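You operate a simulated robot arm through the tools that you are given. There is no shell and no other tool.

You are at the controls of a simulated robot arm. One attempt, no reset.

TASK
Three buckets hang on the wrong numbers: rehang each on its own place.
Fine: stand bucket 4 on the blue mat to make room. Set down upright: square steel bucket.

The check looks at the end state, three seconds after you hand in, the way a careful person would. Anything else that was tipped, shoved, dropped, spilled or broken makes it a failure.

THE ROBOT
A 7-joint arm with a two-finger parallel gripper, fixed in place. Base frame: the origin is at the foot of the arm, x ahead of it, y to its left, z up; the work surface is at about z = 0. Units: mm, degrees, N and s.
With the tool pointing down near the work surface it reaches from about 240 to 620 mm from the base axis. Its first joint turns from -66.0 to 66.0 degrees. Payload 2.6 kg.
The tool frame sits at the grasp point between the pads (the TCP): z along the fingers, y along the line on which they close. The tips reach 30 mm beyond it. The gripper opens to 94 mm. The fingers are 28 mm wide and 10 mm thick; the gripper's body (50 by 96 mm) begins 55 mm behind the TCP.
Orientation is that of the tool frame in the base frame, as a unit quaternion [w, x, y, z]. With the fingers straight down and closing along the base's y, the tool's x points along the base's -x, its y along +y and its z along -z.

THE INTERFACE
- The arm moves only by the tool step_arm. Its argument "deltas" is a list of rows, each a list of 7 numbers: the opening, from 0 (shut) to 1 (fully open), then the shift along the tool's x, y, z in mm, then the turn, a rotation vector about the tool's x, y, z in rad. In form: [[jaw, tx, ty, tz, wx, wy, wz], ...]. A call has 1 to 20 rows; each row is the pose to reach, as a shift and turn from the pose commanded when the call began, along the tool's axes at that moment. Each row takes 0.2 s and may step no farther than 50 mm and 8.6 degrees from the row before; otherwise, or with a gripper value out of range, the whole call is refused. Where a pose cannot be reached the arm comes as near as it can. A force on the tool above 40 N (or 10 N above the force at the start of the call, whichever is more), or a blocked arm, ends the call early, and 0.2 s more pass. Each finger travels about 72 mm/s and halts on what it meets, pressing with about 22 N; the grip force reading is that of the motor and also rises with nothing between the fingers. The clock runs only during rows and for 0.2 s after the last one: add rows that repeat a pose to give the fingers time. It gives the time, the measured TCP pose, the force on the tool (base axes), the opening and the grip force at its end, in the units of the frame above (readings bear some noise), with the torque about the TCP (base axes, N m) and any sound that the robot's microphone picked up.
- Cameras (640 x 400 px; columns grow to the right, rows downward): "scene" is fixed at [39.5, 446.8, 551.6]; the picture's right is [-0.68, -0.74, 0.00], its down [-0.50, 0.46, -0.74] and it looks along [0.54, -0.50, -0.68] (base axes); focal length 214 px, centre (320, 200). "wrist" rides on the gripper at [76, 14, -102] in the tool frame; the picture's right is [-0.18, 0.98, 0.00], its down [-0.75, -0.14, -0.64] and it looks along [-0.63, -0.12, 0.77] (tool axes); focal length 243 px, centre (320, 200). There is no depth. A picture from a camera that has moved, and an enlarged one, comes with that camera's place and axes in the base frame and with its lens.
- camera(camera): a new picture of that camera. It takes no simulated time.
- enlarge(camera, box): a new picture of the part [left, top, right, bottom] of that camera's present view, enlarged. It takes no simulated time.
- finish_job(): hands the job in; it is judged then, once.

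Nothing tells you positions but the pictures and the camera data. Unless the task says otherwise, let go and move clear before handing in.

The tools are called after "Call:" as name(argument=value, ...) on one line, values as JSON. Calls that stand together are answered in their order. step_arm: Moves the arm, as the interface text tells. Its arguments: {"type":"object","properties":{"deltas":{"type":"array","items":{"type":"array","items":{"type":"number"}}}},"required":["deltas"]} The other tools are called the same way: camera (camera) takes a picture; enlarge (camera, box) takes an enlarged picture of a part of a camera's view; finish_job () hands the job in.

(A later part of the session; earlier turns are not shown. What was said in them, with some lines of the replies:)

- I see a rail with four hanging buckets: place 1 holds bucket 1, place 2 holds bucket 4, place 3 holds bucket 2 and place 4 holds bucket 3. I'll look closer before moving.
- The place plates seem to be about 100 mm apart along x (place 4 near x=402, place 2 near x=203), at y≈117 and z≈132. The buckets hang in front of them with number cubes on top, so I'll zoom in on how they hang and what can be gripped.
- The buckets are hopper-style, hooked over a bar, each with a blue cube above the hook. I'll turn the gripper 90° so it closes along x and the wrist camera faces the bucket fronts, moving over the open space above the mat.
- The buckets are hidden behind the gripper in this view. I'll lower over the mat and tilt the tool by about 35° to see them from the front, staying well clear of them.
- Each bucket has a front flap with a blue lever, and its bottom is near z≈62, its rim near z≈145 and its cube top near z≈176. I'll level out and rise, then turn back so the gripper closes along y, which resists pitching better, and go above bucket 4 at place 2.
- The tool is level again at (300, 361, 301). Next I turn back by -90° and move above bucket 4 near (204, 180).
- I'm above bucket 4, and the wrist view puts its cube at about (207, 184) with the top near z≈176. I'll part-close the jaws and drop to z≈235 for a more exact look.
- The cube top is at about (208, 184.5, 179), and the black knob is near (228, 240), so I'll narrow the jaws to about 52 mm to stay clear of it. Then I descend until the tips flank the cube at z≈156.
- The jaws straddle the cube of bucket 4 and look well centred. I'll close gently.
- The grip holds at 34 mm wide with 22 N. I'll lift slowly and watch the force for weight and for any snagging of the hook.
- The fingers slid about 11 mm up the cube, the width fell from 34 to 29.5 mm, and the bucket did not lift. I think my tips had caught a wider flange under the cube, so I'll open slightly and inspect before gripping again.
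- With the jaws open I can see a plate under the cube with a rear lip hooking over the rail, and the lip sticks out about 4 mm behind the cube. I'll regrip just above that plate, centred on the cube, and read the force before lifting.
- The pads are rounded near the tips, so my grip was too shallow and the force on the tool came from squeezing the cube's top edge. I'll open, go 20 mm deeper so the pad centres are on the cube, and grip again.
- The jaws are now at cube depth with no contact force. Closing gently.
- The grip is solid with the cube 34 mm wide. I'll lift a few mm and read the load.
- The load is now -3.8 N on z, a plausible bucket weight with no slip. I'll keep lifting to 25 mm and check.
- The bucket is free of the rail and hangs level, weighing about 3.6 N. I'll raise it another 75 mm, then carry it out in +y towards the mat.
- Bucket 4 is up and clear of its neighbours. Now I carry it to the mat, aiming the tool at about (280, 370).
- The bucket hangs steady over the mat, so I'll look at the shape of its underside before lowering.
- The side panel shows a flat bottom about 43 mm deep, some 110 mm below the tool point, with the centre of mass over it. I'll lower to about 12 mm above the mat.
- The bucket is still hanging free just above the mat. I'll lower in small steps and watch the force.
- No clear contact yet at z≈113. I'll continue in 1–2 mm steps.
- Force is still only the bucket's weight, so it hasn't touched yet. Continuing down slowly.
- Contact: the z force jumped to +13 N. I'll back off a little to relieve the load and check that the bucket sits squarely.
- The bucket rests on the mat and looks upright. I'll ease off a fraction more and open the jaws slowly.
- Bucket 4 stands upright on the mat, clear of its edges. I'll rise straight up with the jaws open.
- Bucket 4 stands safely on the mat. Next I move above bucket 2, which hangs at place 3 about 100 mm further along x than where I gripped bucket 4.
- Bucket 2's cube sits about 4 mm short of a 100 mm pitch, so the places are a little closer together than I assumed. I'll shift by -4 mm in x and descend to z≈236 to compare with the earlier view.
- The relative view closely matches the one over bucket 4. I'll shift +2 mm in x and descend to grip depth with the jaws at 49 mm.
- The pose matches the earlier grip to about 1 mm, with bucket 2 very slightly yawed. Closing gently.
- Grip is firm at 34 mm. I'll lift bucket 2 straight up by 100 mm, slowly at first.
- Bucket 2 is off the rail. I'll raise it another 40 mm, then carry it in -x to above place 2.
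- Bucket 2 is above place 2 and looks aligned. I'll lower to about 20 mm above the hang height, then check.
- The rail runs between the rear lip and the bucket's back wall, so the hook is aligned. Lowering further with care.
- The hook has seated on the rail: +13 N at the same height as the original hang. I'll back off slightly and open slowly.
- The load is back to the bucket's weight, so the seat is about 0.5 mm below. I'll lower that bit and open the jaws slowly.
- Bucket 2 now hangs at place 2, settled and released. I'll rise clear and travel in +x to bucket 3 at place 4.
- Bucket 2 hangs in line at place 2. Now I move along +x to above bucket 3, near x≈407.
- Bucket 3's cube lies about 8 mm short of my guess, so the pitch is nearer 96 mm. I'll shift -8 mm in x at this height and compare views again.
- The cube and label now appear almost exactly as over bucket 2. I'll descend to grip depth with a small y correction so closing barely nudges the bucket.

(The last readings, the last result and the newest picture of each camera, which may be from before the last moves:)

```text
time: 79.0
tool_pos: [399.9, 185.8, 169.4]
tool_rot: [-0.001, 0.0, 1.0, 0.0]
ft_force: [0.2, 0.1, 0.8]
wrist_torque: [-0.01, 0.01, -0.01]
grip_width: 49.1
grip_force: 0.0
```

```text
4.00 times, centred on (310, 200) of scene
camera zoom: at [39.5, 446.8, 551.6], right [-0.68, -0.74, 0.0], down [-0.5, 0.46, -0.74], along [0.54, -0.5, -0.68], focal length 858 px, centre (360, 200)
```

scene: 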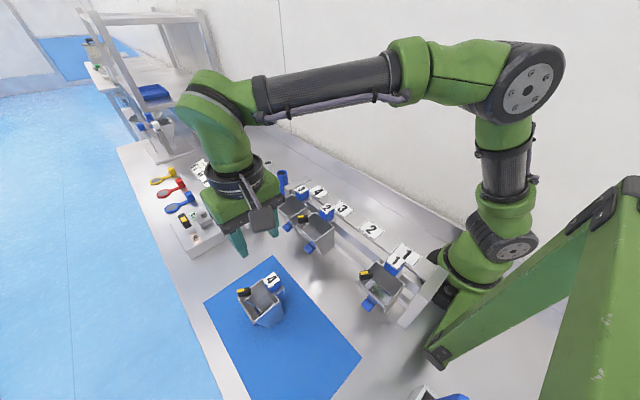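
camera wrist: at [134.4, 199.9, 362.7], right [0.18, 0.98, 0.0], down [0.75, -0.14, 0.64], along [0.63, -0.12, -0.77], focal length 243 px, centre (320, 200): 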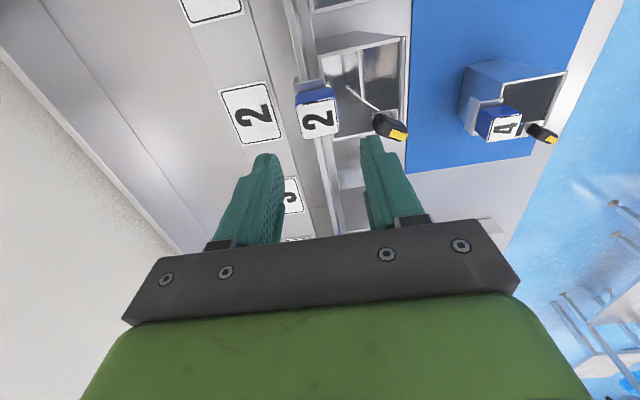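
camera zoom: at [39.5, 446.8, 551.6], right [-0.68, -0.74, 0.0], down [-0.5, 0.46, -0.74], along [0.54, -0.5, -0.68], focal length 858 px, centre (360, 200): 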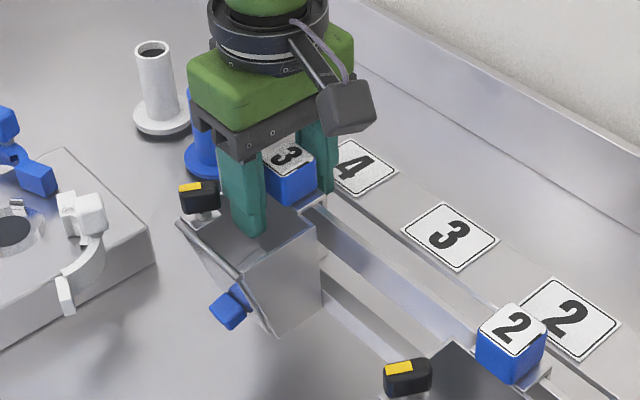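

Centred well, so closing on bucket 3's cube.

Call:
step_arm(deltas=[[0.46, 0, 0, 0, 0, 0, 0], [0.43, 0, 0, 0, 0, 0, 0], [0.41, 0, 0, 0, 0, 0, 0], [0.39, 0, 0, 0, 0, 0, 0], [0.37, 0, 0, 0, 0, 0, 0], [0.35, 0, 0, 0, 0, 0, 0], [0.33, 0, 0, 0, 0, 0, 0], [0.3, 0, 0, 0, 0, 0, 0], [0.2, 0, 0, 0, 0, 0, 0], [0, 0, 0, 0, 0, 0, 0], [0, 0, 0, 0, 0, 0, 0]])

Call:
enlarge(camera="wrist", box=[250, 120, 400, 240])

```text
time: 81.4
tool_pos: [400.4, 186.7, 169.2]
tool_rot: [0.0, 0.0, 1.0, 0.001]
ft_force: [0.1, -0.1, -1.0]
wrist_torque: [-0.11, -0.09, 0.03]
grip_width: 34.1
grip_force: 22.3
```

```text
3.33 times, centred on (325, 180) of wrist
camera zoom: at [324.4, 199.6, 272.1], right [0.18, 0.98, 0.0], down [0.75, -0.14, 0.64], along [0.63, -0.12, -0.77], focal length 809 px, centre (303, 267)
```

zoom: 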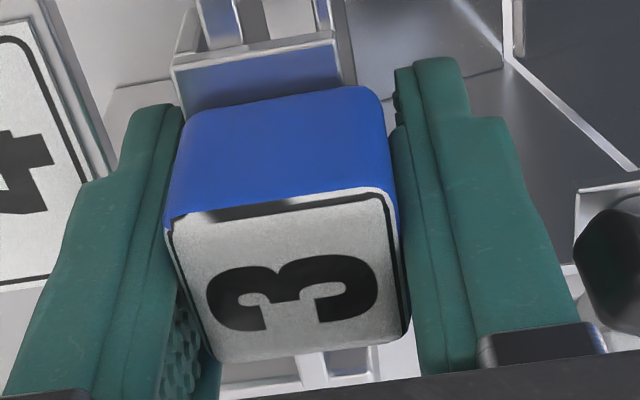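

Firm grip with almost no nudge. Lifting bucket 3.

Call:
step_arm(deltas=[[0, 0, 0, -2, 0, 0, 0], [0, 0, 0, -5, 0, 0, 0], [0, 0, 0, -9, 0, 0, 0], [0, 0, 0, -13, 0, 0, 0], [0, 0, 0, -18, 0, 0, 0], [0, 0, 0, -24, 0, 0, 0], [0, 0, 0, -24, 0, 0, 0]])

Call:
enlarge(camera="scene", box=[260, 150, 360, 250])

```text
time: 83.0
tool_pos: [400.0, 186.1, 194.6]
tool_rot: [0.0, 0.0, 1.0, 0.0]
ft_force: [0.0, -0.1, -4.1]
wrist_torque: [-0.11, -0.01, -0.02]
grip_width: 34.1
grip_force: 22.0
```

```text
4.00 times, centred on (310, 200) of scene
camera zoom: at [39.5, 446.9, 551.6], right [-0.68, -0.74, 0.0], down [-0.5, 0.46, -0.74], along [0.54, -0.5, -0.68], focal length 858 px, centre (360, 200)
```

zoom: 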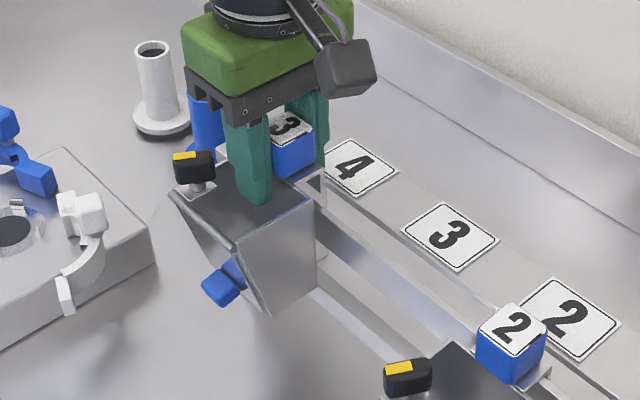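

Bucket 3 is free. I'll raise it another 40 mm and carry it 96 mm in -x to above place 3.

Call:
step_arm(deltas=[[0, 0, 0, -6, 0, 0, 0], [0, 0, 0, -16, 0, 0, 0], [0, 0, 0, -28, 0, 0, 0], [0, 2, 0, -36, 0, 0, 0], [0, 8, 0, -40, 0, 0, 0], [0, 18, 0, -40, 0, 0, 0], [0, 29, 0, -40, 0, 0, 0], [0, 40, 0, -40, 0, 0, 0], [0, 51, 0, -40, 0, 0, 0], [0, 62, 0, -40, 0, 0, 0], [0, 73, 0, -40, 0, 0, 0], [0, 83, 0, -40, 0, 0, 0], [0, 91, 0, -40, 0, 0, 0], [0, 95, 0, -40, 0, 0, 0], [0, 96, 0, -40, 0, 0, 0], [0, 96, 0, -40, 0, 0, 0]])

Call:
camera(camera="wrist")

Call:
enlarge(camera="scene", box=[270, 150, 410, 280])

Call:
enlarge(camera="wrist", box=[180, 60, 400, 240])

```text
time: 86.4
tool_pos: [303.3, 186.9, 235.4]
tool_rot: [-0.001, 0.0, 1.0, 0.001]
ft_force: [-0.3, 0.3, -4.6]
wrist_torque: [-0.08, -0.04, 0.01]
grip_width: 34.2
grip_force: 21.8
```

```text
taken
camera wrist: at [228.0, 199.7, 336.9], right [0.18, 0.98, 0.0], down [0.75, -0.14, 0.64], along [0.63, -0.12, -0.77], focal length 243 px, centre (320, 200)
```

wrist: 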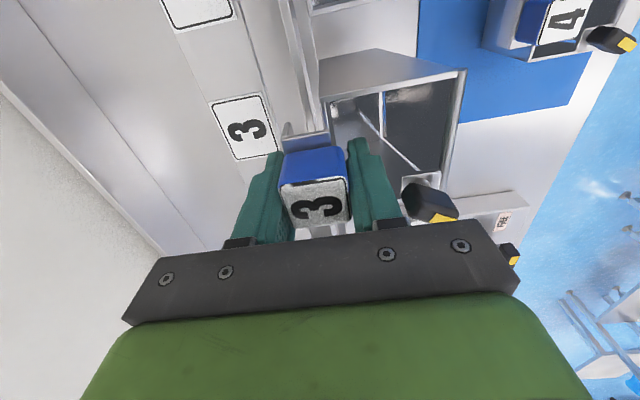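

```text
3.08 times, centred on (340, 215) of scene
camera zoom: at [39.5, 446.9, 551.6], right [-0.68, -0.74, 0.0], down [-0.5, 0.46, -0.74], along [0.54, -0.5, -0.68], focal length 660 px, centre (258, 154)
```

zoom: 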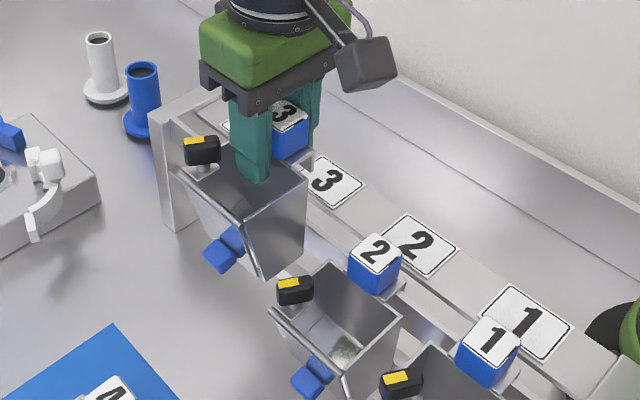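

```text
2.22 times, centred on (290, 150) of wrist
camera zoom: at [228.0, 199.7, 336.9], right [0.18, 0.98, 0.0], down [0.75, -0.14, 0.64], along [0.63, -0.12, -0.77], focal length 539 px, centre (387, 311)
```

zoom: 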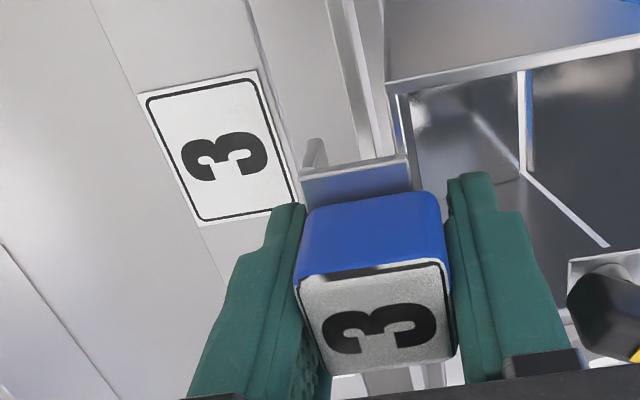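

Bucket 3 is above place 3, lined up with label 3 to about 2 mm. Lowering it towards the rail.

Call:
step_arm(deltas=[[0, 0.5, 0, 4, 0, 0, 0], [0, 1, 0, 12, 0, 0, 0], [0, 1, 0, 22, 0, 0, 0], [0, 1, 0, 31, 0, 0, 0], [0, 1, 0, 38, 0, 0, 0], [0, 1, 0, 42, 0, 0, 0], [0, 1, 0, 44, 0, 0, 0], [0, 1, 0, 44, 0, 0, 0]])

Call:
enlarge(camera="wrist", box=[230, 80, 380, 220])

```text
time: 88.2
tool_pos: [302.5, 186.9, 190.6]
tool_rot: [0.001, 0.0, 1.0, 0.0]
ft_force: [-0.5, 0.2, -4.3]
wrist_torque: [-0.11, 0.02, 0.0]
grip_width: 34.0
grip_force: 21.2
```

```text
2.86 times, centred on (305, 150) of wrist
camera zoom: at [227.5, 199.3, 292.5], right [0.18, 0.98, 0.0], down [0.75, -0.14, 0.64], along [0.63, -0.12, -0.77], focal length 693 px, centre (363, 343)
```

zoom: 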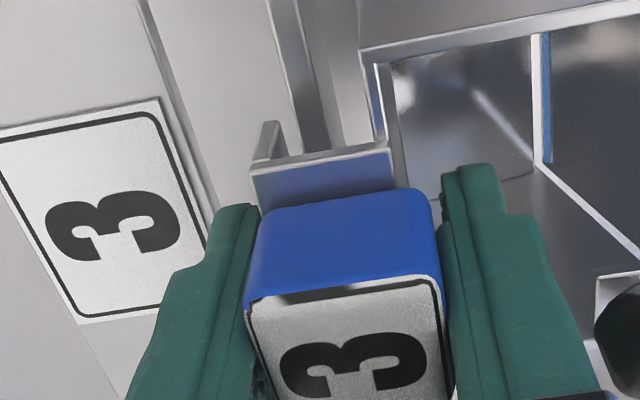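

The rail again passes between lip and back wall, so I continue down.

Call:
step_arm(deltas=[[0, 0, 0, 3, 0, 0, 0], [0, 0, 0, 6, 0, 0, 0], [0, 0, 0, 9, 0, 0, 0], [0, 0, 0, 12, 0, 0, 0], [0, 0, 0, 15, 0, 0, 0], [0, 0, 0, 17, 0, 0, 0], [0, 0, 0, 18.5, 0, 0, 0], [0, 0, 0, 18.5, 0, 0, 0]])

Call:
enlarge(camera="wrist", box=[230, 80, 380, 220])

```text
time: 90.0
tool_pos: [303.1, 186.7, 171.8]
tool_rot: [0.0, 0.0, 1.0, 0.0]
ft_force: [0.1, -0.4, -4.0]
wrist_torque: [-0.1, -0.02, -0.06]
grip_width: 34.2
grip_force: 22.1
```

```text
2.86 times, centred on (305, 150) of wrist
camera zoom: at [227.1, 200.0, 274.2], right [0.18, 0.98, 0.0], down [0.75, -0.14, 0.64], along [0.63, -0.12, -0.77], focal length 693 px, centre (363, 343)
```

zoom: 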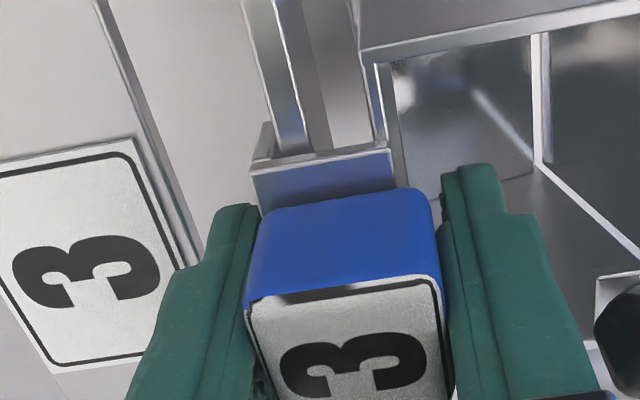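

Call:
step_arm(deltas=[[0, 0, 0, 0.7, 0, 0, 0], [0, 0, 0, 1.4, 0, 0, 0], [0, 0, 0, 1.4, 0, 0, 0]])

```text
time: 90.8
tool_pos: [304.1, 186.7, 170.6]
tool_rot: [0.0, 0.0, 1.0, 0.0]
ft_force: [-0.1, -1.4, -4.1]
wrist_torque: [-0.09, 0.0, 0.02]
grip_width: 34.0
grip_force: 21.6
```

Call:
step_arm(deltas=[[0, 0, 0, 0.4, 0, 0, 0], [0, 0, 0, 0.8, 0, 0, 0], [0, 0, 0, 0.8, 0, 0, 0]])

```text
time: 91.6
tool_pos: [304.3, 187.0, 169.2]
tool_rot: [0.001, 0.0, 1.0, 0.001]
ft_force: [-4.2, -3.3, 10.8]
wrist_torque: [-0.16, 0.32, 0.02]
grip_width: 34.1
grip_force: 22.1
```

The hook seats at the same height as before (+11 N). I'll relieve slightly and open slowly.

Call:
step_arm(deltas=[[0, 0, 0, -0.5, 0, 0, 0], [0, 0, 0, -0.6, 0, 0, 0], [0.34, 0, 0, -0.6, 0, 0, 0], [0.36, 0, 0, -0.6, 0, 0, 0], [0.37, 0, 0, -0.6, 0, 0, 0], [0.39, 0, 0, -0.6, 0, 0, 0], [0.42, 0, 0, -0.6, 0, 0, 0], [0.46, 0, 0, -0.6, 0, 0, 0], [0.52, 0, 0, -0.6, 0, 0, 0], [0.52, 0, 0, -0.6, 0, 0, 0]])

Call:
enlarge(camera="scene", box=[290, 170, 390, 270])

Call:
enlarge(camera="wrist", box=[230, 80, 380, 220])

```text
time: 93.8
tool_pos: [304.6, 186.7, 169.6]
tool_rot: [0.0, 0.0, 1.0, 0.0]
ft_force: [-1.2, 0.2, -0.5]
wrist_torque: [-0.03, 0.0, 0.04]
grip_width: 48.8
grip_force: 0.1
```

```text
4.00 times, centred on (340, 220) of scene
camera zoom: at [39.5, 446.8, 551.6], right [-0.68, -0.74, 0.0], down [-0.5, 0.46, -0.74], along [0.54, -0.5, -0.68], focal length 858 px, centre (240, 120)
```

zoom: 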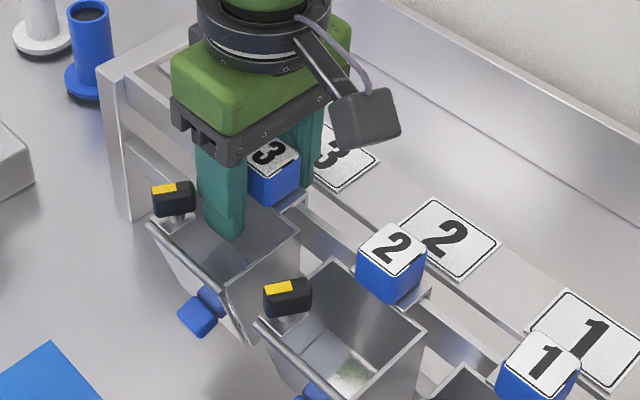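

```text
2.86 times, centred on (305, 150) of wrist
camera zoom: at [227.7, 199.7, 272.2], right [0.18, 0.98, 0.0], down [0.75, -0.14, 0.64], along [0.63, -0.12, -0.77], focal length 693 px, centre (363, 343)
```

zoom: 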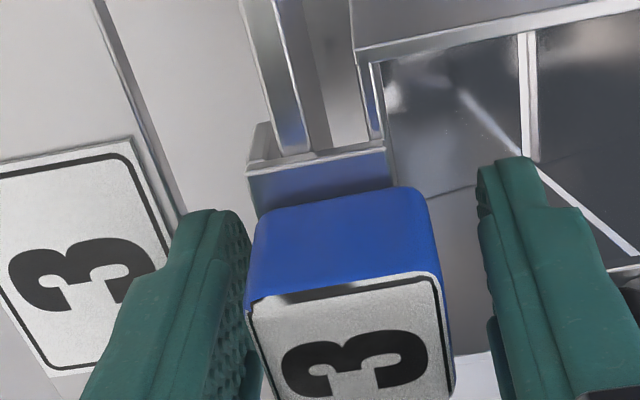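

Bucket 3 hangs at place 3. I'll rise clear, then go back over the mat for bucket 4.

Call:
step_arm(deltas=[[0.52, 0, 0, -4, 0, 0, 0], [0.52, 0, 0, -12, 0, 0, 0], [0.52, 0, 0, -24, 0, 0, 0], [0.52, 0, 0, -40, 0, 0, 0], [0.52, 0, 0, -56, 0, 0, 0], [0.52, 0, 0, -72, 0, 0, 0], [0.52, 0, 0, -88, 0, 0, 0], [0.52, 0, 0, -98, 0, 0, 0], [0.52, 0, 0, -100, 0, 0, 0]])

Call:
enlarge(camera="scene", box=[270, 160, 430, 310])

Call:
step_arm(deltas=[[0.52, 1, 8, 0, 0, 0, 0], [0.52, 3, 25, 0, 0, 0, 0], [0.52, 5.5, 45, 0, 0, 0, 0], [0.52, 8, 65, 0, 0, 0, 0], [0.52, 10.5, 85, 0, 0, 0, 0], [0.52, 13, 105, 0, 0, 0, 0], [0.52, 15.5, 125, 0, 0, 0, 0], [0.52, 18, 145, 0, 0, 0, 0], [0.52, 20.5, 165, 0, 0, 0, 0], [0.52, 22, 178, 0, 0, 0, 0], [0.52, 22.5, 183.9, 0, 0, 0, 0], [0.52, 22.5, 183.9, 0, 0, 0, 0]])

Call:
camera(camera="wrist")

Call:
enlarge(camera="wrist", box=[240, 20, 420, 200])

Call:
camera(camera="scene")

```text
time: 95.8
tool_pos: [301.7, 187.1, 270.8]
tool_rot: [0.001, 0.0, 1.0, 0.001]
ft_force: [-0.6, 1.2, -0.1]
wrist_torque: [-0.02, -0.01, 0.04]
grip_width: 49.2
grip_force: 0.1
```

```text
2.67 times, centred on (350, 235) of scene
camera zoom: at [39.5, 446.8, 551.6], right [-0.68, -0.74, 0.0], down [-0.5, 0.46, -0.74], along [0.54, -0.5, -0.68], focal length 572 px, centre (240, 107)
```

zoom: 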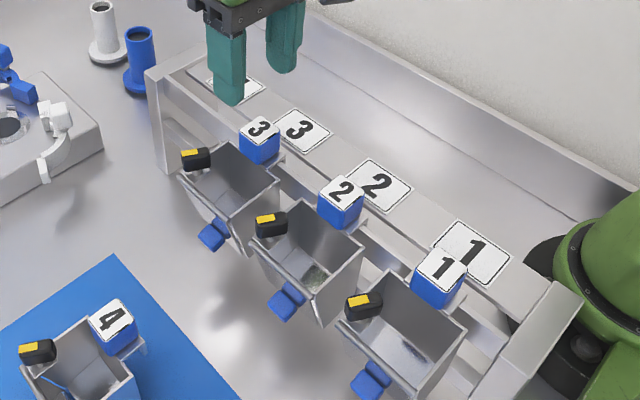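

```text
time: 98.4
tool_pos: [280.0, 370.1, 270.1]
tool_rot: [-0.001, -0.001, 1.0, 0.0]
ft_force: [-0.2, 0.0, 0.1]
wrist_torque: [0.03, -0.01, -0.03]
grip_width: 48.9
grip_force: 0.0
```

```text
taken
camera wrist: at [204.5, 383.7, 372.2], right [0.18, 0.98, 0.0], down [0.75, -0.14, 0.64], along [0.63, -0.12, -0.77], focal length 243 px, centre (320, 200)
```

wrist: 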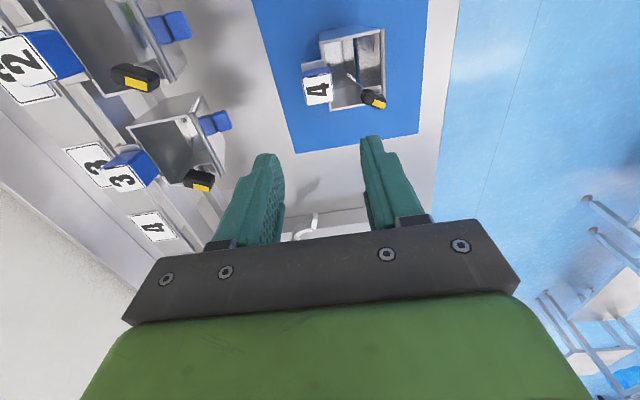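

```text
2.22 times, centred on (330, 110) of wrist
camera zoom: at [204.5, 383.7, 372.2], right [0.18, 0.98, 0.0], down [0.75, -0.14, 0.64], along [0.63, -0.12, -0.77], focal length 539 px, centre (298, 400)
```

zoom: 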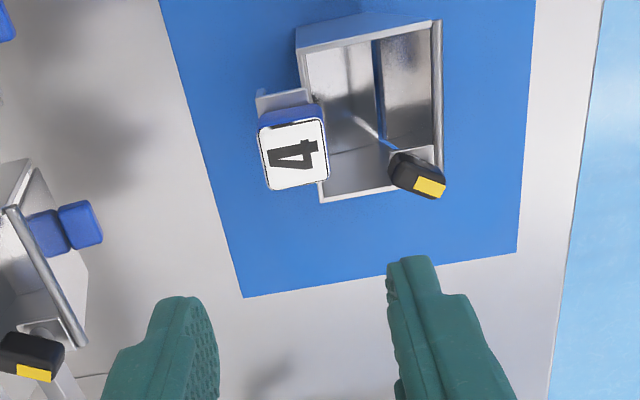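

```text
taken
```

scene: 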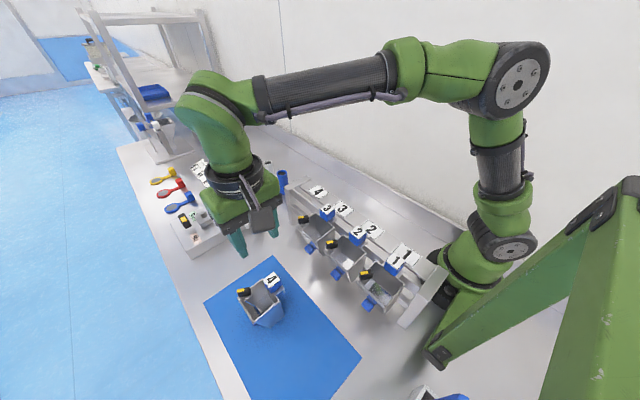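

Three buckets now hang in order at places 1, 2 and 3, and place 4 is free. I'll descend above bucket 4 on the mat and check alignment before straddling its cube.

Call:
step_arm(deltas=[[0.52, 0, 0, 5, 0, 0, 0], [0.52, 0, 0, 18, 0, 0, 0], [0.52, 0, 0, 34, 0, 0, 0], [0.52, 0, 0, 50, 0, 0, 0], [0.52, 0, 0, 66, 0, 0, 0], [0.52, 0, 0, 82, 0, 0, 0], [0.52, 0, 0, 95, 0, 0, 0], [0.52, 0, 0, 104, 0, 0, 0], [0.52, 0, 0, 104, 0, 0, 0]])

Call:
enlarge(camera="wrist", box=[240, 60, 420, 240])

```text
time: 100.4
tool_pos: [280.3, 371.2, 166.4]
tool_rot: [0.0, 0.0, 1.0, -0.001]
ft_force: [0.9, 0.3, -0.1]
wrist_torque: [0.03, 0.01, -0.01]
grip_width: 49.0
grip_force: 0.1
```

```text
2.22 times, centred on (330, 150) of wrist
camera zoom: at [204.4, 384.3, 268.9], right [0.18, 0.98, 0.0], down [0.75, -0.14, 0.64], along [0.63, -0.12, -0.77], focal length 539 px, centre (298, 311)
```

zoom: 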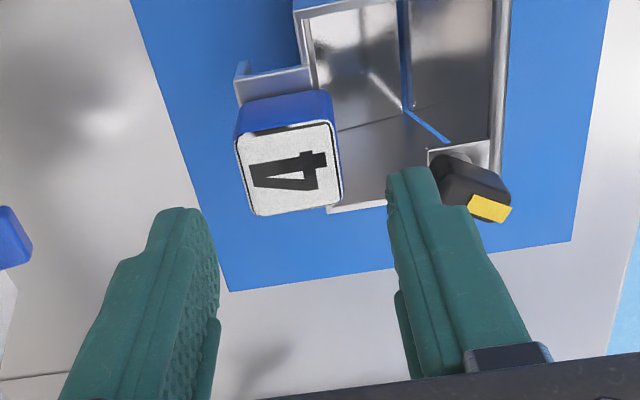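

Alignment matches the earlier grips. I'll descend to grip depth over bucket 4's cube.

Call:
step_arm(deltas=[[0.52, 0, 0.3, 10, 0, 0, 0], [0.52, 0, 0.5, 22, 0, 0, 0], [0.52, 0, 0.5, 34, 0, 0, 0], [0.52, 0, 0.5, 44, 0, 0, 0], [0.52, 0, 0.5, 53, 0, 0, 0], [0.52, 0, 0.5, 60, 0, 0, 0], [0.52, 0, 0.5, 65.5, 0, 0, 0], [0.52, 0, 0.5, 65.5, 0, 0, 0]])

Call:
enlarge(camera="wrist", box=[250, 120, 400, 240])

```text
time: 102.2
tool_pos: [280.1, 371.6, 100.4]
tool_rot: [0.0, -0.001, 1.0, 0.001]
ft_force: [-0.4, 0.8, -0.2]
wrist_torque: [-0.01, 0.02, -0.01]
grip_width: 48.7
grip_force: 0.1
```

```text
3.33 times, centred on (325, 180) of wrist
camera zoom: at [204.6, 384.6, 202.7], right [0.18, 0.98, 0.0], down [0.75, -0.14, 0.64], along [0.63, -0.12, -0.77], focal length 809 px, centre (303, 267)
```

zoom: 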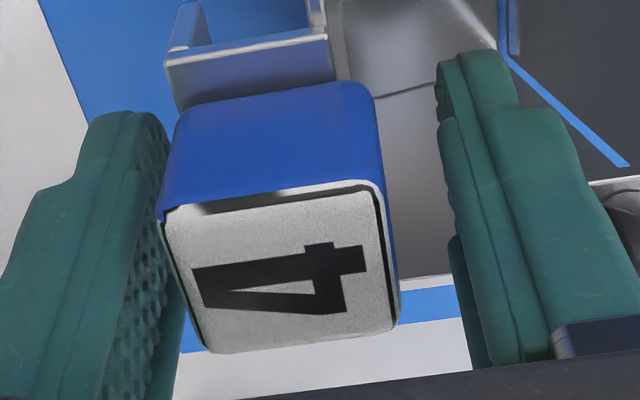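

The cube is about 1.5 mm towards -y of the jaw centre, so I'll correct that first so closing won't shove the standing bucket, then close.

Call:
step_arm(deltas=[[0.5, 0, -1.4, 0, 0, 0, 0], [0.46, 0, -1.4, 0, 0, 0, 0], [0.43, 0, -1.4, 0, 0, 0, 0], [0.41, 0, -1.4, 0, 0, 0, 0], [0.39, 0, -1.4, 0, 0, 0, 0], [0.37, 0, -1.4, 0, 0, 0, 0], [0.35, 0, -1.4, 0, 0, 0, 0], [0.33, 0, -1.4, 0, 0, 0, 0], [0.3, 0, -1.4, 0, 0, 0, 0], [0.2, 0, -1.4, 0, 0, 0, 0], [0, 0, -1.4, 0, 0, 0, 0], [0, 0, -1.4, 0, 0, 0, 0]])

Call:
enlarge(camera="wrist", box=[250, 120, 400, 240])

```text
time: 104.8
tool_pos: [281.6, 370.8, 101.1]
tool_rot: [0.0, 0.0, 1.0, 0.0]
ft_force: [0.0, 0.9, -0.3]
wrist_torque: [0.06, -0.02, -0.01]
grip_width: 33.9
grip_force: 21.8
```

```text
3.33 times, centred on (325, 180) of wrist
camera zoom: at [204.6, 383.1, 203.4], right [0.18, 0.98, 0.0], down [0.75, -0.14, 0.64], along [0.63, -0.12, -0.77], focal length 809 px, centre (303, 267)
```

zoom: 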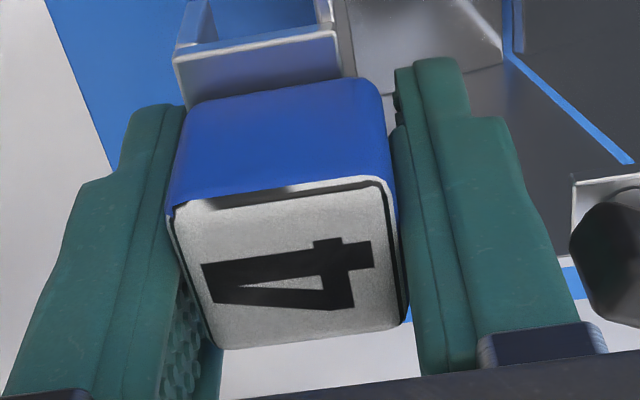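

Bucket 4 is gripped again. I'll lift it straight off the mat, carefully at first.

Call:
step_arm(deltas=[[0, 0, 0, -2, 0, 0, 0], [0, 0, 0, -5, 0, 0, 0], [0, 0, 0, -10, 0, 0, 0], [0, 0, 0, -18, 0, 0, 0], [0, 0, 0, -30, 0, 0, 0], [0, 0, 0, -44, 0, 0, 0], [0, 0, 0, -58, 0, 0, 0], [0, 0, 0, -72, 0, 0, 0], [0, 0, 0, -86, 0, 0, 0], [0, 0, 0, -100, 0, 0, 0], [0, 0, 0, -114, 0, 0, 0], [0, 0, 0, -128, 0, 0, 0], [0, 0, 0, -142, 0, 0, 0], [0, 0, 0, -155, 0, 0, 0], [0, 0, 0, -166, 0, 0, 0], [0, 0, 0, -172, 0, 0, 0], [0, 0, 0, -173.5, 0, 0, 0], [0, 0, 0, -173.5, 0, 0, 0]])

Call:
camera(camera="scene")

Call:
camera(camera="wrist")

```text
time: 108.6
tool_pos: [280.2, 369.7, 274.8]
tool_rot: [-0.001, 0.0, 1.0, 0.0]
ft_force: [-0.2, -0.2, -3.2]
wrist_torque: [-0.08, -0.02, -0.05]
grip_width: 34.0
grip_force: 22.0
```

```text
taken
```

scene: 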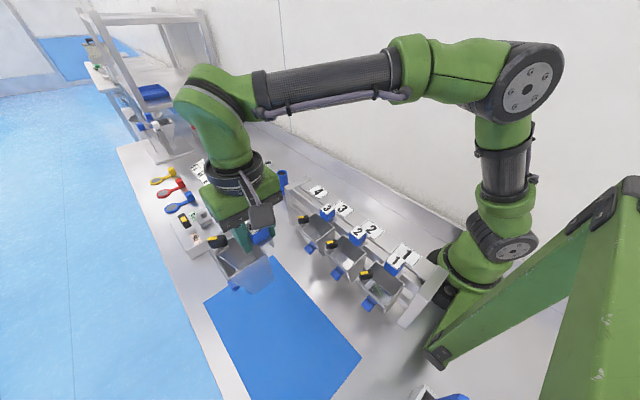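

```text
taken
camera wrist: at [204.8, 382.4, 377.2], right [0.18, 0.98, 0.0], down [0.75, -0.14, 0.64], along [0.63, -0.12, -0.77], focal length 243 px, centre (320, 200)
```

wrist: 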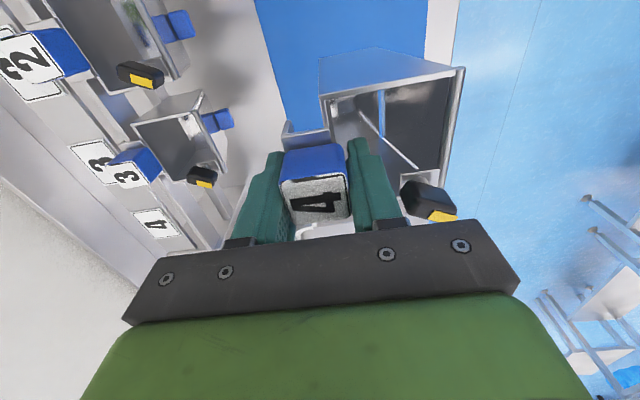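

Bucket 4 is held steady. I'll move it out in +x first, keeping clear of bucket 3, and then in -y towards place 4.

Call:
step_arm(deltas=[[0, -3, -1.5, 0, 0, 0, 0], [0, -10, -5, 0, 0, 0, 0], [0, -20, -10, 0, 0, 0, 0], [0, -31, -15.5, 0, 0, 0, 0], [0, -42, -21, 0, 0, 0, 0], [0, -53, -26.5, 0, 0, 0, 0], [0, -64, -32, 0, 0, 0, 0], [0, -75, -37.5, 0, 0, 0, 0], [0, -86, -43, 0, 0, 0, 0], [0, -97, -48.5, 0, 0, 0, 0], [0, -107, -53.5, 0, 0, 0, 0], [0, -115, -57.5, 0, 0, 0, 0], [0, -120, -61, 0, 0, 0, 0], [0, -121.9, -65, 0, 0, 0, 0], [0, -121.9, -68, 0, 0, 0, 0], [0, -121.9, -68, 0, 0, 0, 0]])

Call:
camera(camera="scene")

```text
time: 112.0
tool_pos: [402.5, 302.3, 274.6]
tool_rot: [0.0, 0.0, 1.0, 0.0]
ft_force: [0.5, -0.1, -3.3]
wrist_torque: [-0.11, 0.0, 0.01]
grip_width: 34.2
grip_force: 21.6
```

```text
taken
```

scene: 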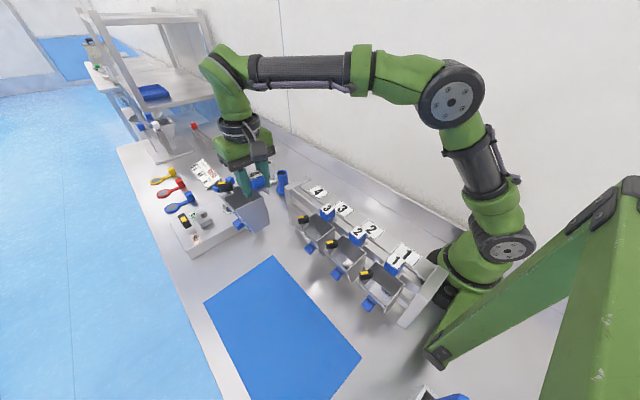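

Now in -y to above place 4.

Call:
step_arm(deltas=[[0, 0, -3, 0, 0, 0, 0], [0, 0, -10, 0, 0, 0, 0], [0, 0, -20, 0, 0, 0, 0], [0, 0, -31, 0, 0, 0, 0], [0, 0, -42, 0, 0, 0, 0], [0, 0, -53, 0, 0, 0, 0], [0, 0, -64, 0, 0, 0, 0], [0, 0, -75, 0, 0, 0, 0], [0, 0, -86, 0, 0, 0, 0], [0, 0, -97, 0, 0, 0, 0], [0, 0, -106, 0, 0, 0, 0], [0, 0, -112, 0, 0, 0, 0], [0, 0, -115, 0, 0, 0, 0], [0, 0, -115, 0, 0, 0, 0]])

Call:
camera(camera="scene")

Call:
enlarge(camera="wrist", box=[180, 60, 400, 240])

```text
time: 115.0
tool_pos: [402.5, 187.2, 272.6]
tool_rot: [0.0, 0.0, 1.0, 0.0]
ft_force: [0.2, 0.1, -3.9]
wrist_torque: [-0.08, -0.08, 0.01]
grip_width: 34.1
grip_force: 22.2
```

```text
taken
```

scene: 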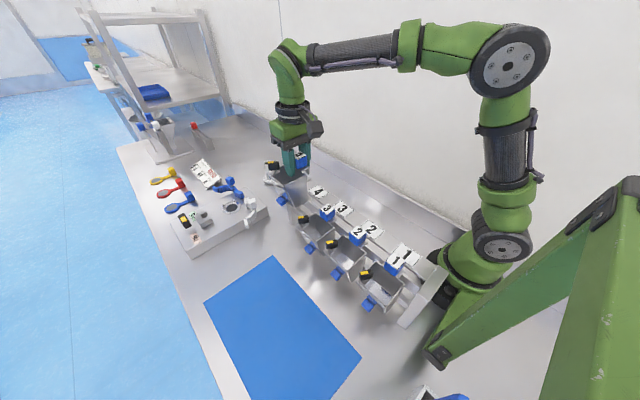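

```text
2.22 times, centred on (290, 150) of wrist
camera zoom: at [326.7, 199.4, 375.6], right [0.18, 0.98, 0.0], down [0.75, -0.14, 0.64], along [0.63, -0.12, -0.77], focal length 539 px, centre (387, 311)
```

zoom: 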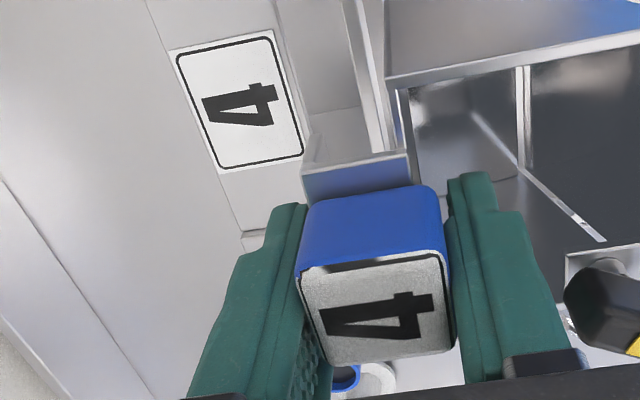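

Above place 4. I'll descend 40 mm to the same comparison height used at places 2 and 3.

Call:
step_arm(deltas=[[0, 0, 0, 4, 0, 0, 0], [0, 0, 0, 12, 0, 0, 0], [0, 0, 0, 22, 0, 0, 0], [0, 0, 0, 32, 0, 0, 0], [0, 0, 0, 38, 0, 0, 0], [0, 0, 0, 39.9, 0, 0, 0], [0, 0, 0, 39.9, 0, 0, 0]])

Call:
enlarge(camera="wrist", box=[180, 60, 400, 240])

Call:
enlarge(camera="scene", box=[240, 140, 360, 260])

```text
time: 116.6
tool_pos: [403.0, 187.5, 234.0]
tool_rot: [0.001, 0.0, 1.0, 0.0]
ft_force: [0.0, 0.4, -3.6]
wrist_torque: [-0.1, -0.06, 0.0]
grip_width: 34.1
grip_force: 21.2
```

```text
2.22 times, centred on (290, 150) of wrist
camera zoom: at [327.0, 200.6, 335.9], right [0.18, 0.98, 0.0], down [0.75, -0.14, 0.64], along [0.63, -0.12, -0.77], focal length 539 px, centre (387, 311)
```

zoom: 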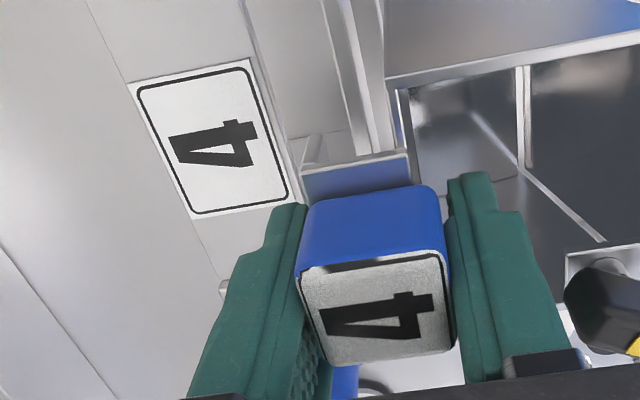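

```text
3.33 times, centred on (300, 200) of scene
camera zoom: at [39.5, 446.9, 551.6], right [-0.68, -0.74, 0.0], down [-0.5, 0.46, -0.74], along [0.54, -0.5, -0.68], focal length 715 px, centre (387, 200)
```

zoom: 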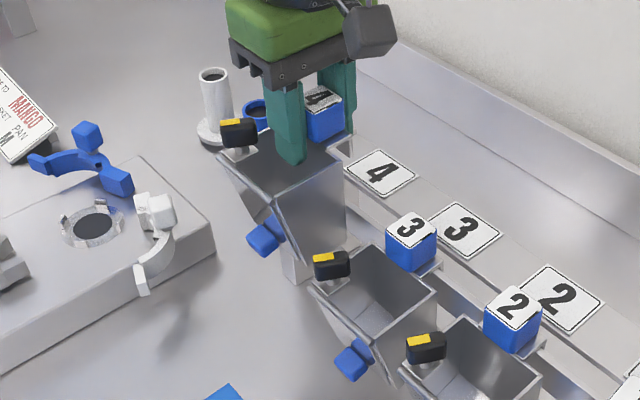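

Call:
step_arm(deltas=[[0, 0.5, 0, 4, 0, 0, 0], [0, 1.5, 0, 12, 0, 0, 0], [0, 1.5, 0, 22, 0, 0, 0], [0, 1.5, 0, 31, 0, 0, 0], [0, 1.5, 0, 38, 0, 0, 0], [0, 1.5, 0, 42, 0, 0, 0], [0, 1.5, 0, 44, 0, 0, 0], [0, 1.5, 0, 44, 0, 0, 0]])

Call:
enlarge(camera="wrist", box=[230, 80, 380, 220])

Call:
enlarge(camera="scene", box=[250, 150, 350, 250])

```text
time: 118.4
tool_pos: [400.9, 185.8, 190.6]
tool_rot: [0.001, 0.0, 1.0, 0.0]
ft_force: [0.3, 0.5, -3.9]
wrist_torque: [-0.09, -0.01, 0.0]
grip_width: 34.2
grip_force: 21.9
```

```text
2.86 times, centred on (305, 150) of wrist
camera zoom: at [324.7, 200.1, 292.7], right [0.18, 0.98, 0.0], down [0.75, -0.14, 0.64], along [0.63, -0.12, -0.77], focal length 693 px, centre (363, 343)
```

zoom: 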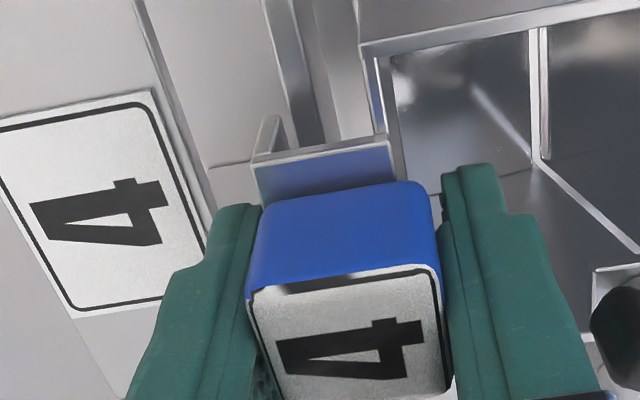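

```text
4.00 times, centred on (300, 200) of scene
camera zoom: at [39.5, 446.9, 551.6], right [-0.68, -0.74, 0.0], down [-0.5, 0.46, -0.74], along [0.54, -0.5, -0.68], focal length 858 px, centre (400, 200)
```

zoom: 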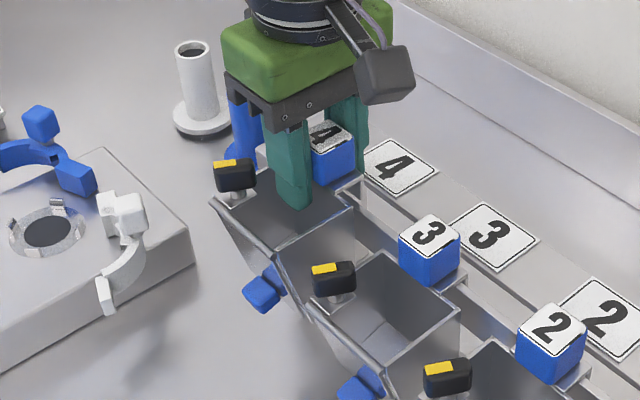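

The rail again sits between lip and wall, and the label alignment matches the other two. Continuing down.

Call:
step_arm(deltas=[[0, 0, 0, 3, 0, 0, 0], [0, 0, 0, 6, 0, 0, 0], [0, 0, 0, 9, 0, 0, 0], [0, 0, 0, 12, 0, 0, 0], [0, 0, 0, 15, 0, 0, 0], [0, 0, 0, 17, 0, 0, 0], [0, 0, 0, 18.5, 0, 0, 0], [0, 0, 0, 18.5, 0, 0, 0]])

Call:
enlarge(camera="wrist", box=[230, 80, 380, 220])

```text
time: 120.2
tool_pos: [399.8, 186.5, 171.9]
tool_rot: [0.001, 0.001, 1.0, 0.001]
ft_force: [-1.6, -1.8, 3.5]
wrist_torque: [-0.18, 0.15, 0.0]
grip_width: 34.1
grip_force: 22.1
```

```text
2.86 times, centred on (305, 150) of wrist
camera zoom: at [324.9, 200.1, 274.5], right [0.18, 0.98, 0.0], down [0.75, -0.14, 0.64], along [0.63, -0.12, -0.77], focal length 693 px, centre (363, 343)
```

zoom: 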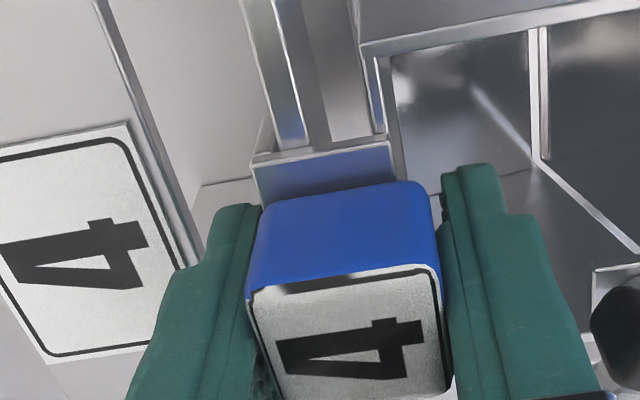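

The hook has seated, with a light +3.5 N on the tool, at the height expected for this grip. I'll relieve 0.3 mm and open slowly.

Call:
step_arm(deltas=[[0, 0, 0, -0.3, 0, 0, 0], [0, 0, 0, -0.3, 0, 0, 0], [0.34, 0, 0, -0.3, 0, 0, 0], [0.36, 0, 0, -0.3, 0, 0, 0], [0.37, 0, 0, -0.3, 0, 0, 0], [0.39, 0, 0, -0.3, 0, 0, 0], [0.42, 0, 0, -0.3, 0, 0, 0], [0.46, 0, 0, -0.3, 0, 0, 0], [0.52, 0, 0, -0.3, 0, 0, 0], [0.52, 0, 0, -0.3, 0, 0, 0]])

Call:
enlarge(camera="wrist", box=[230, 80, 380, 220])

Call:
enlarge(camera="scene", box=[250, 150, 350, 250])

```text
time: 122.4
tool_pos: [400.3, 187.4, 172.2]
tool_rot: [0.0, 0.0, 1.0, 0.0]
ft_force: [0.4, 0.5, -0.8]
wrist_torque: [0.03, 0.0, 0.01]
grip_width: 48.8
grip_force: 0.0
```

```text
2.86 times, centred on (305, 150) of wrist
camera zoom: at [324.8, 199.6, 274.8], right [0.18, 0.98, 0.0], down [0.75, -0.14, 0.64], along [0.63, -0.12, -0.77], focal length 693 px, centre (363, 343)
```

zoom: 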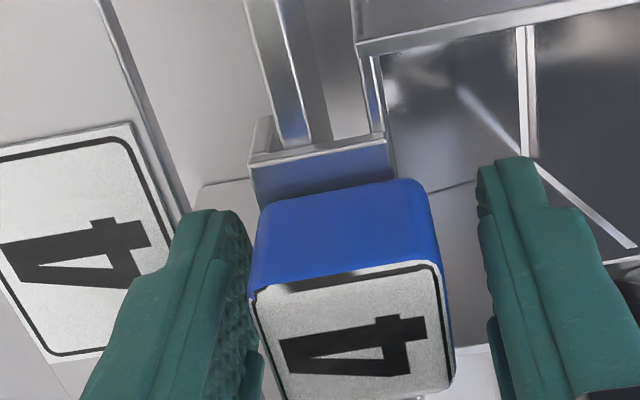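

```text
4.00 times, centred on (300, 200) of scene
camera zoom: at [39.5, 446.8, 551.6], right [-0.68, -0.74, 0.0], down [-0.5, 0.46, -0.74], along [0.54, -0.5, -0.68], focal length 858 px, centre (400, 200)
```

zoom: 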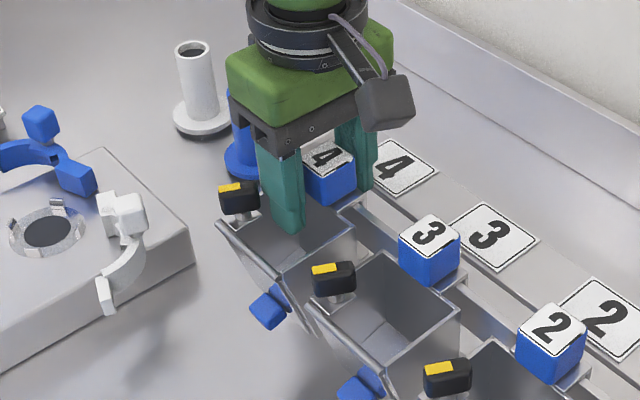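

Bucket 4 hangs at place 4. I'll rise straight up well clear and then inspect everything.

Call:
step_arm(deltas=[[0.52, 0, 0, -4, 0, 0, 0], [0.52, 0, 0, -12, 0, 0, 0], [0.52, 0, 0, -24, 0, 0, 0], [0.52, 0, 0, -40, 0, 0, 0], [0.52, 0, 0, -56, 0, 0, 0], [0.52, 0, 0, -72, 0, 0, 0], [0.52, 0, 0, -90, 0, 0, 0], [0.52, 0, 0, -110, 0, 0, 0], [0.52, 0, 0, -130, 0, 0, 0], [0.52, 0, 0, -150, 0, 0, 0], [0.52, 0, 0, -170, 0, 0, 0], [0.52, 0, 0, -190, 0, 0, 0], [0.52, 0, 0, -200, 0, 0, 0], [0.52, 0, 0, -200, 0, 0, 0]])

Call:
camera(camera="scene")

Call:
enlarge(camera="scene", box=[260, 150, 440, 320])

Call:
camera(camera="wrist")

```text
time: 125.4
tool_pos: [400.7, 185.7, 372.8]
tool_rot: [-0.001, -0.001, 1.0, -0.001]
ft_force: [0.0, -0.3, -0.3]
wrist_torque: [-0.01, 0.01, 0.02]
grip_width: 48.8
grip_force: 0.0
```

```text
taken
```

scene: 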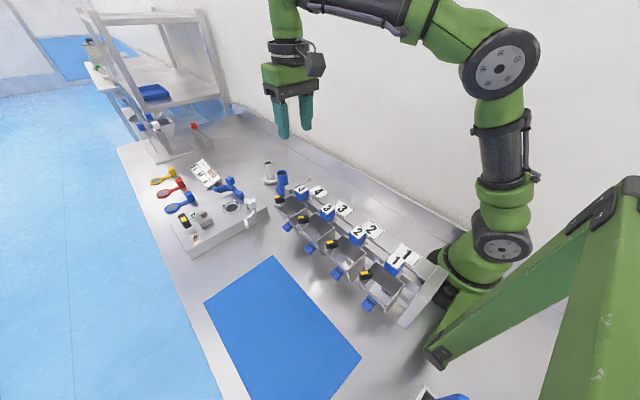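

```text
2.35 times, centred on (350, 235) of scene
camera zoom: at [39.5, 446.8, 551.6], right [-0.68, -0.74, 0.0], down [-0.5, 0.46, -0.74], along [0.54, -0.5, -0.68], focal length 505 px, centre (249, 118)
```

zoom: 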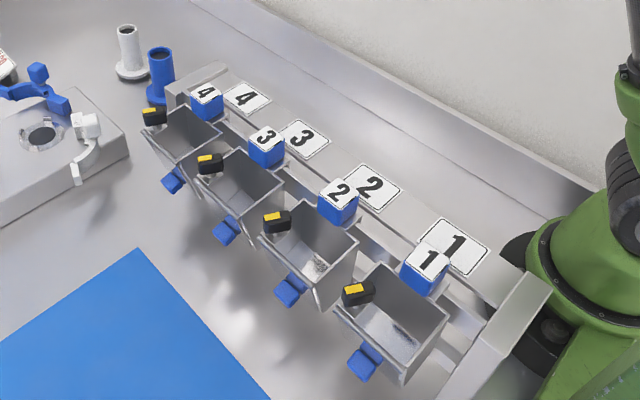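

```text
taken
camera wrist: at [325.0, 198.4, 474.7], right [0.18, 0.98, 0.0], down [0.75, -0.14, 0.64], along [0.63, -0.12, -0.77], focal length 243 px, centre (320, 200)
```

wrist: 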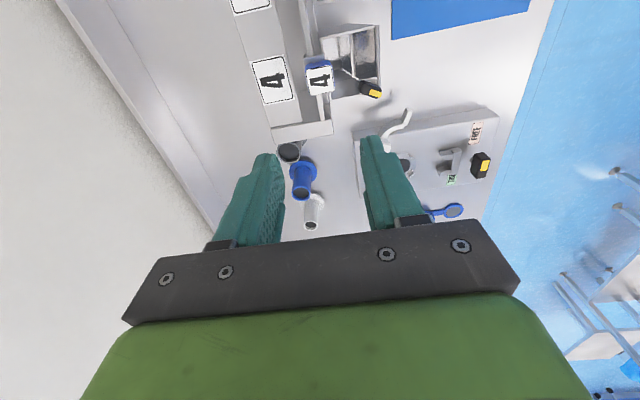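

All four buckets hang in order 1–4 by their numbers. One last close look at how they're seated before handing in.

Call:
enlarge(camera="scene", box=[265, 170, 345, 260])

Call:
enlarge(camera="scene", box=[320, 210, 420, 310])

Call:
enlarge(camera="scene", box=[130, 100, 290, 260])

```text
4.44 times, centred on (305, 215) of scene
camera zoom: at [39.5, 446.8, 551.6], right [-0.68, -0.74, 0.0], down [-0.5, 0.46, -0.74], along [0.54, -0.5, -0.68], focal length 953 px, centre (387, 133)
```

zoom: 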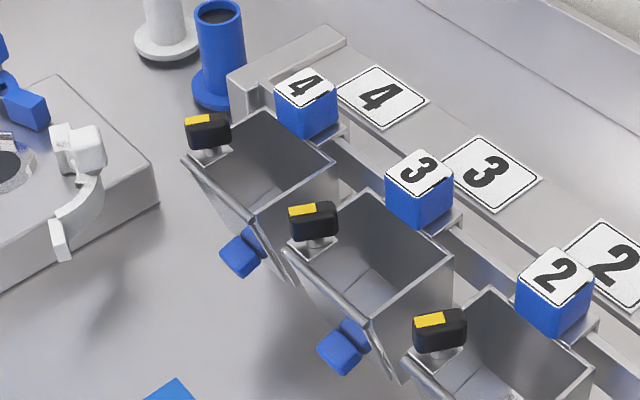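

```text
4.00 times, centred on (370, 260) of scene
camera zoom: at [39.5, 446.8, 551.6], right [-0.68, -0.74, 0.0], down [-0.5, 0.46, -0.74], along [0.54, -0.5, -0.68], focal length 858 px, centre (120, -40)
```

zoom: 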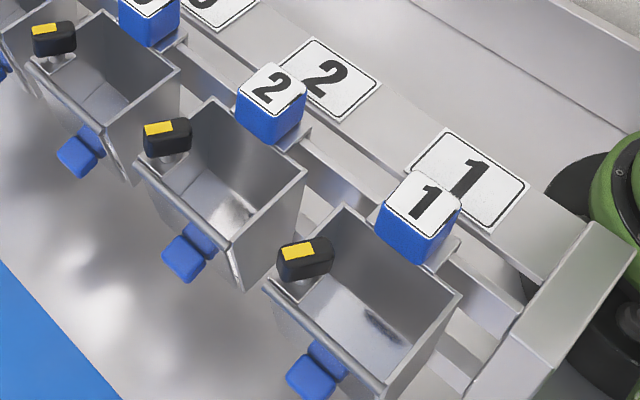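

```text
2.50 times, centred on (210, 180) of scene
camera zoom: at [39.5, 446.8, 551.6], right [-0.68, -0.74, 0.0], down [-0.5, 0.46, -0.74], along [0.54, -0.5, -0.68], focal length 536 px, centre (595, 250)
```

zoom: 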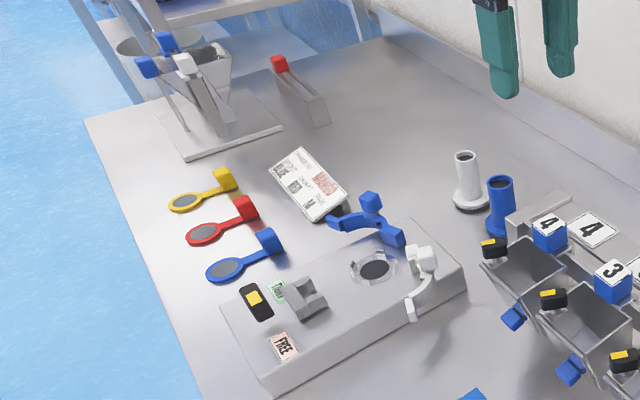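

Buckets 2, 3 and 4 hang seated on the rail at their own numbers, bucket 1 is untouched, the mat is empty and nothing else has moved. The gripper is empty and well clear, so I'm handing in.

Call:
finish_job()

```text
The job is handed in.
```

Buckets 2, 3 and 4 now hang on their own numbers, and I have handed the job in. I have not been told the result of the check.

- **Moves:** I stood bucket 4 upright on the blue mat to make room. Bucket 2 then went to place 2, bucket 3 to place 3, and bucket 4 came off the mat to place 4.
- **First grip on bucket 4:** my first try was too shallow. The fingers slid about 11 mm up the number cube and the bucket stayed on the rail. I gripped deeper and it lifted cleanly.
- **End state:** in the last pictures all four buckets sit on the rail next to their matching labels, within a few millimetres. Bucket 1 was not touched, the mat is empty, nothing else looks moved, and the gripper is open and clear.
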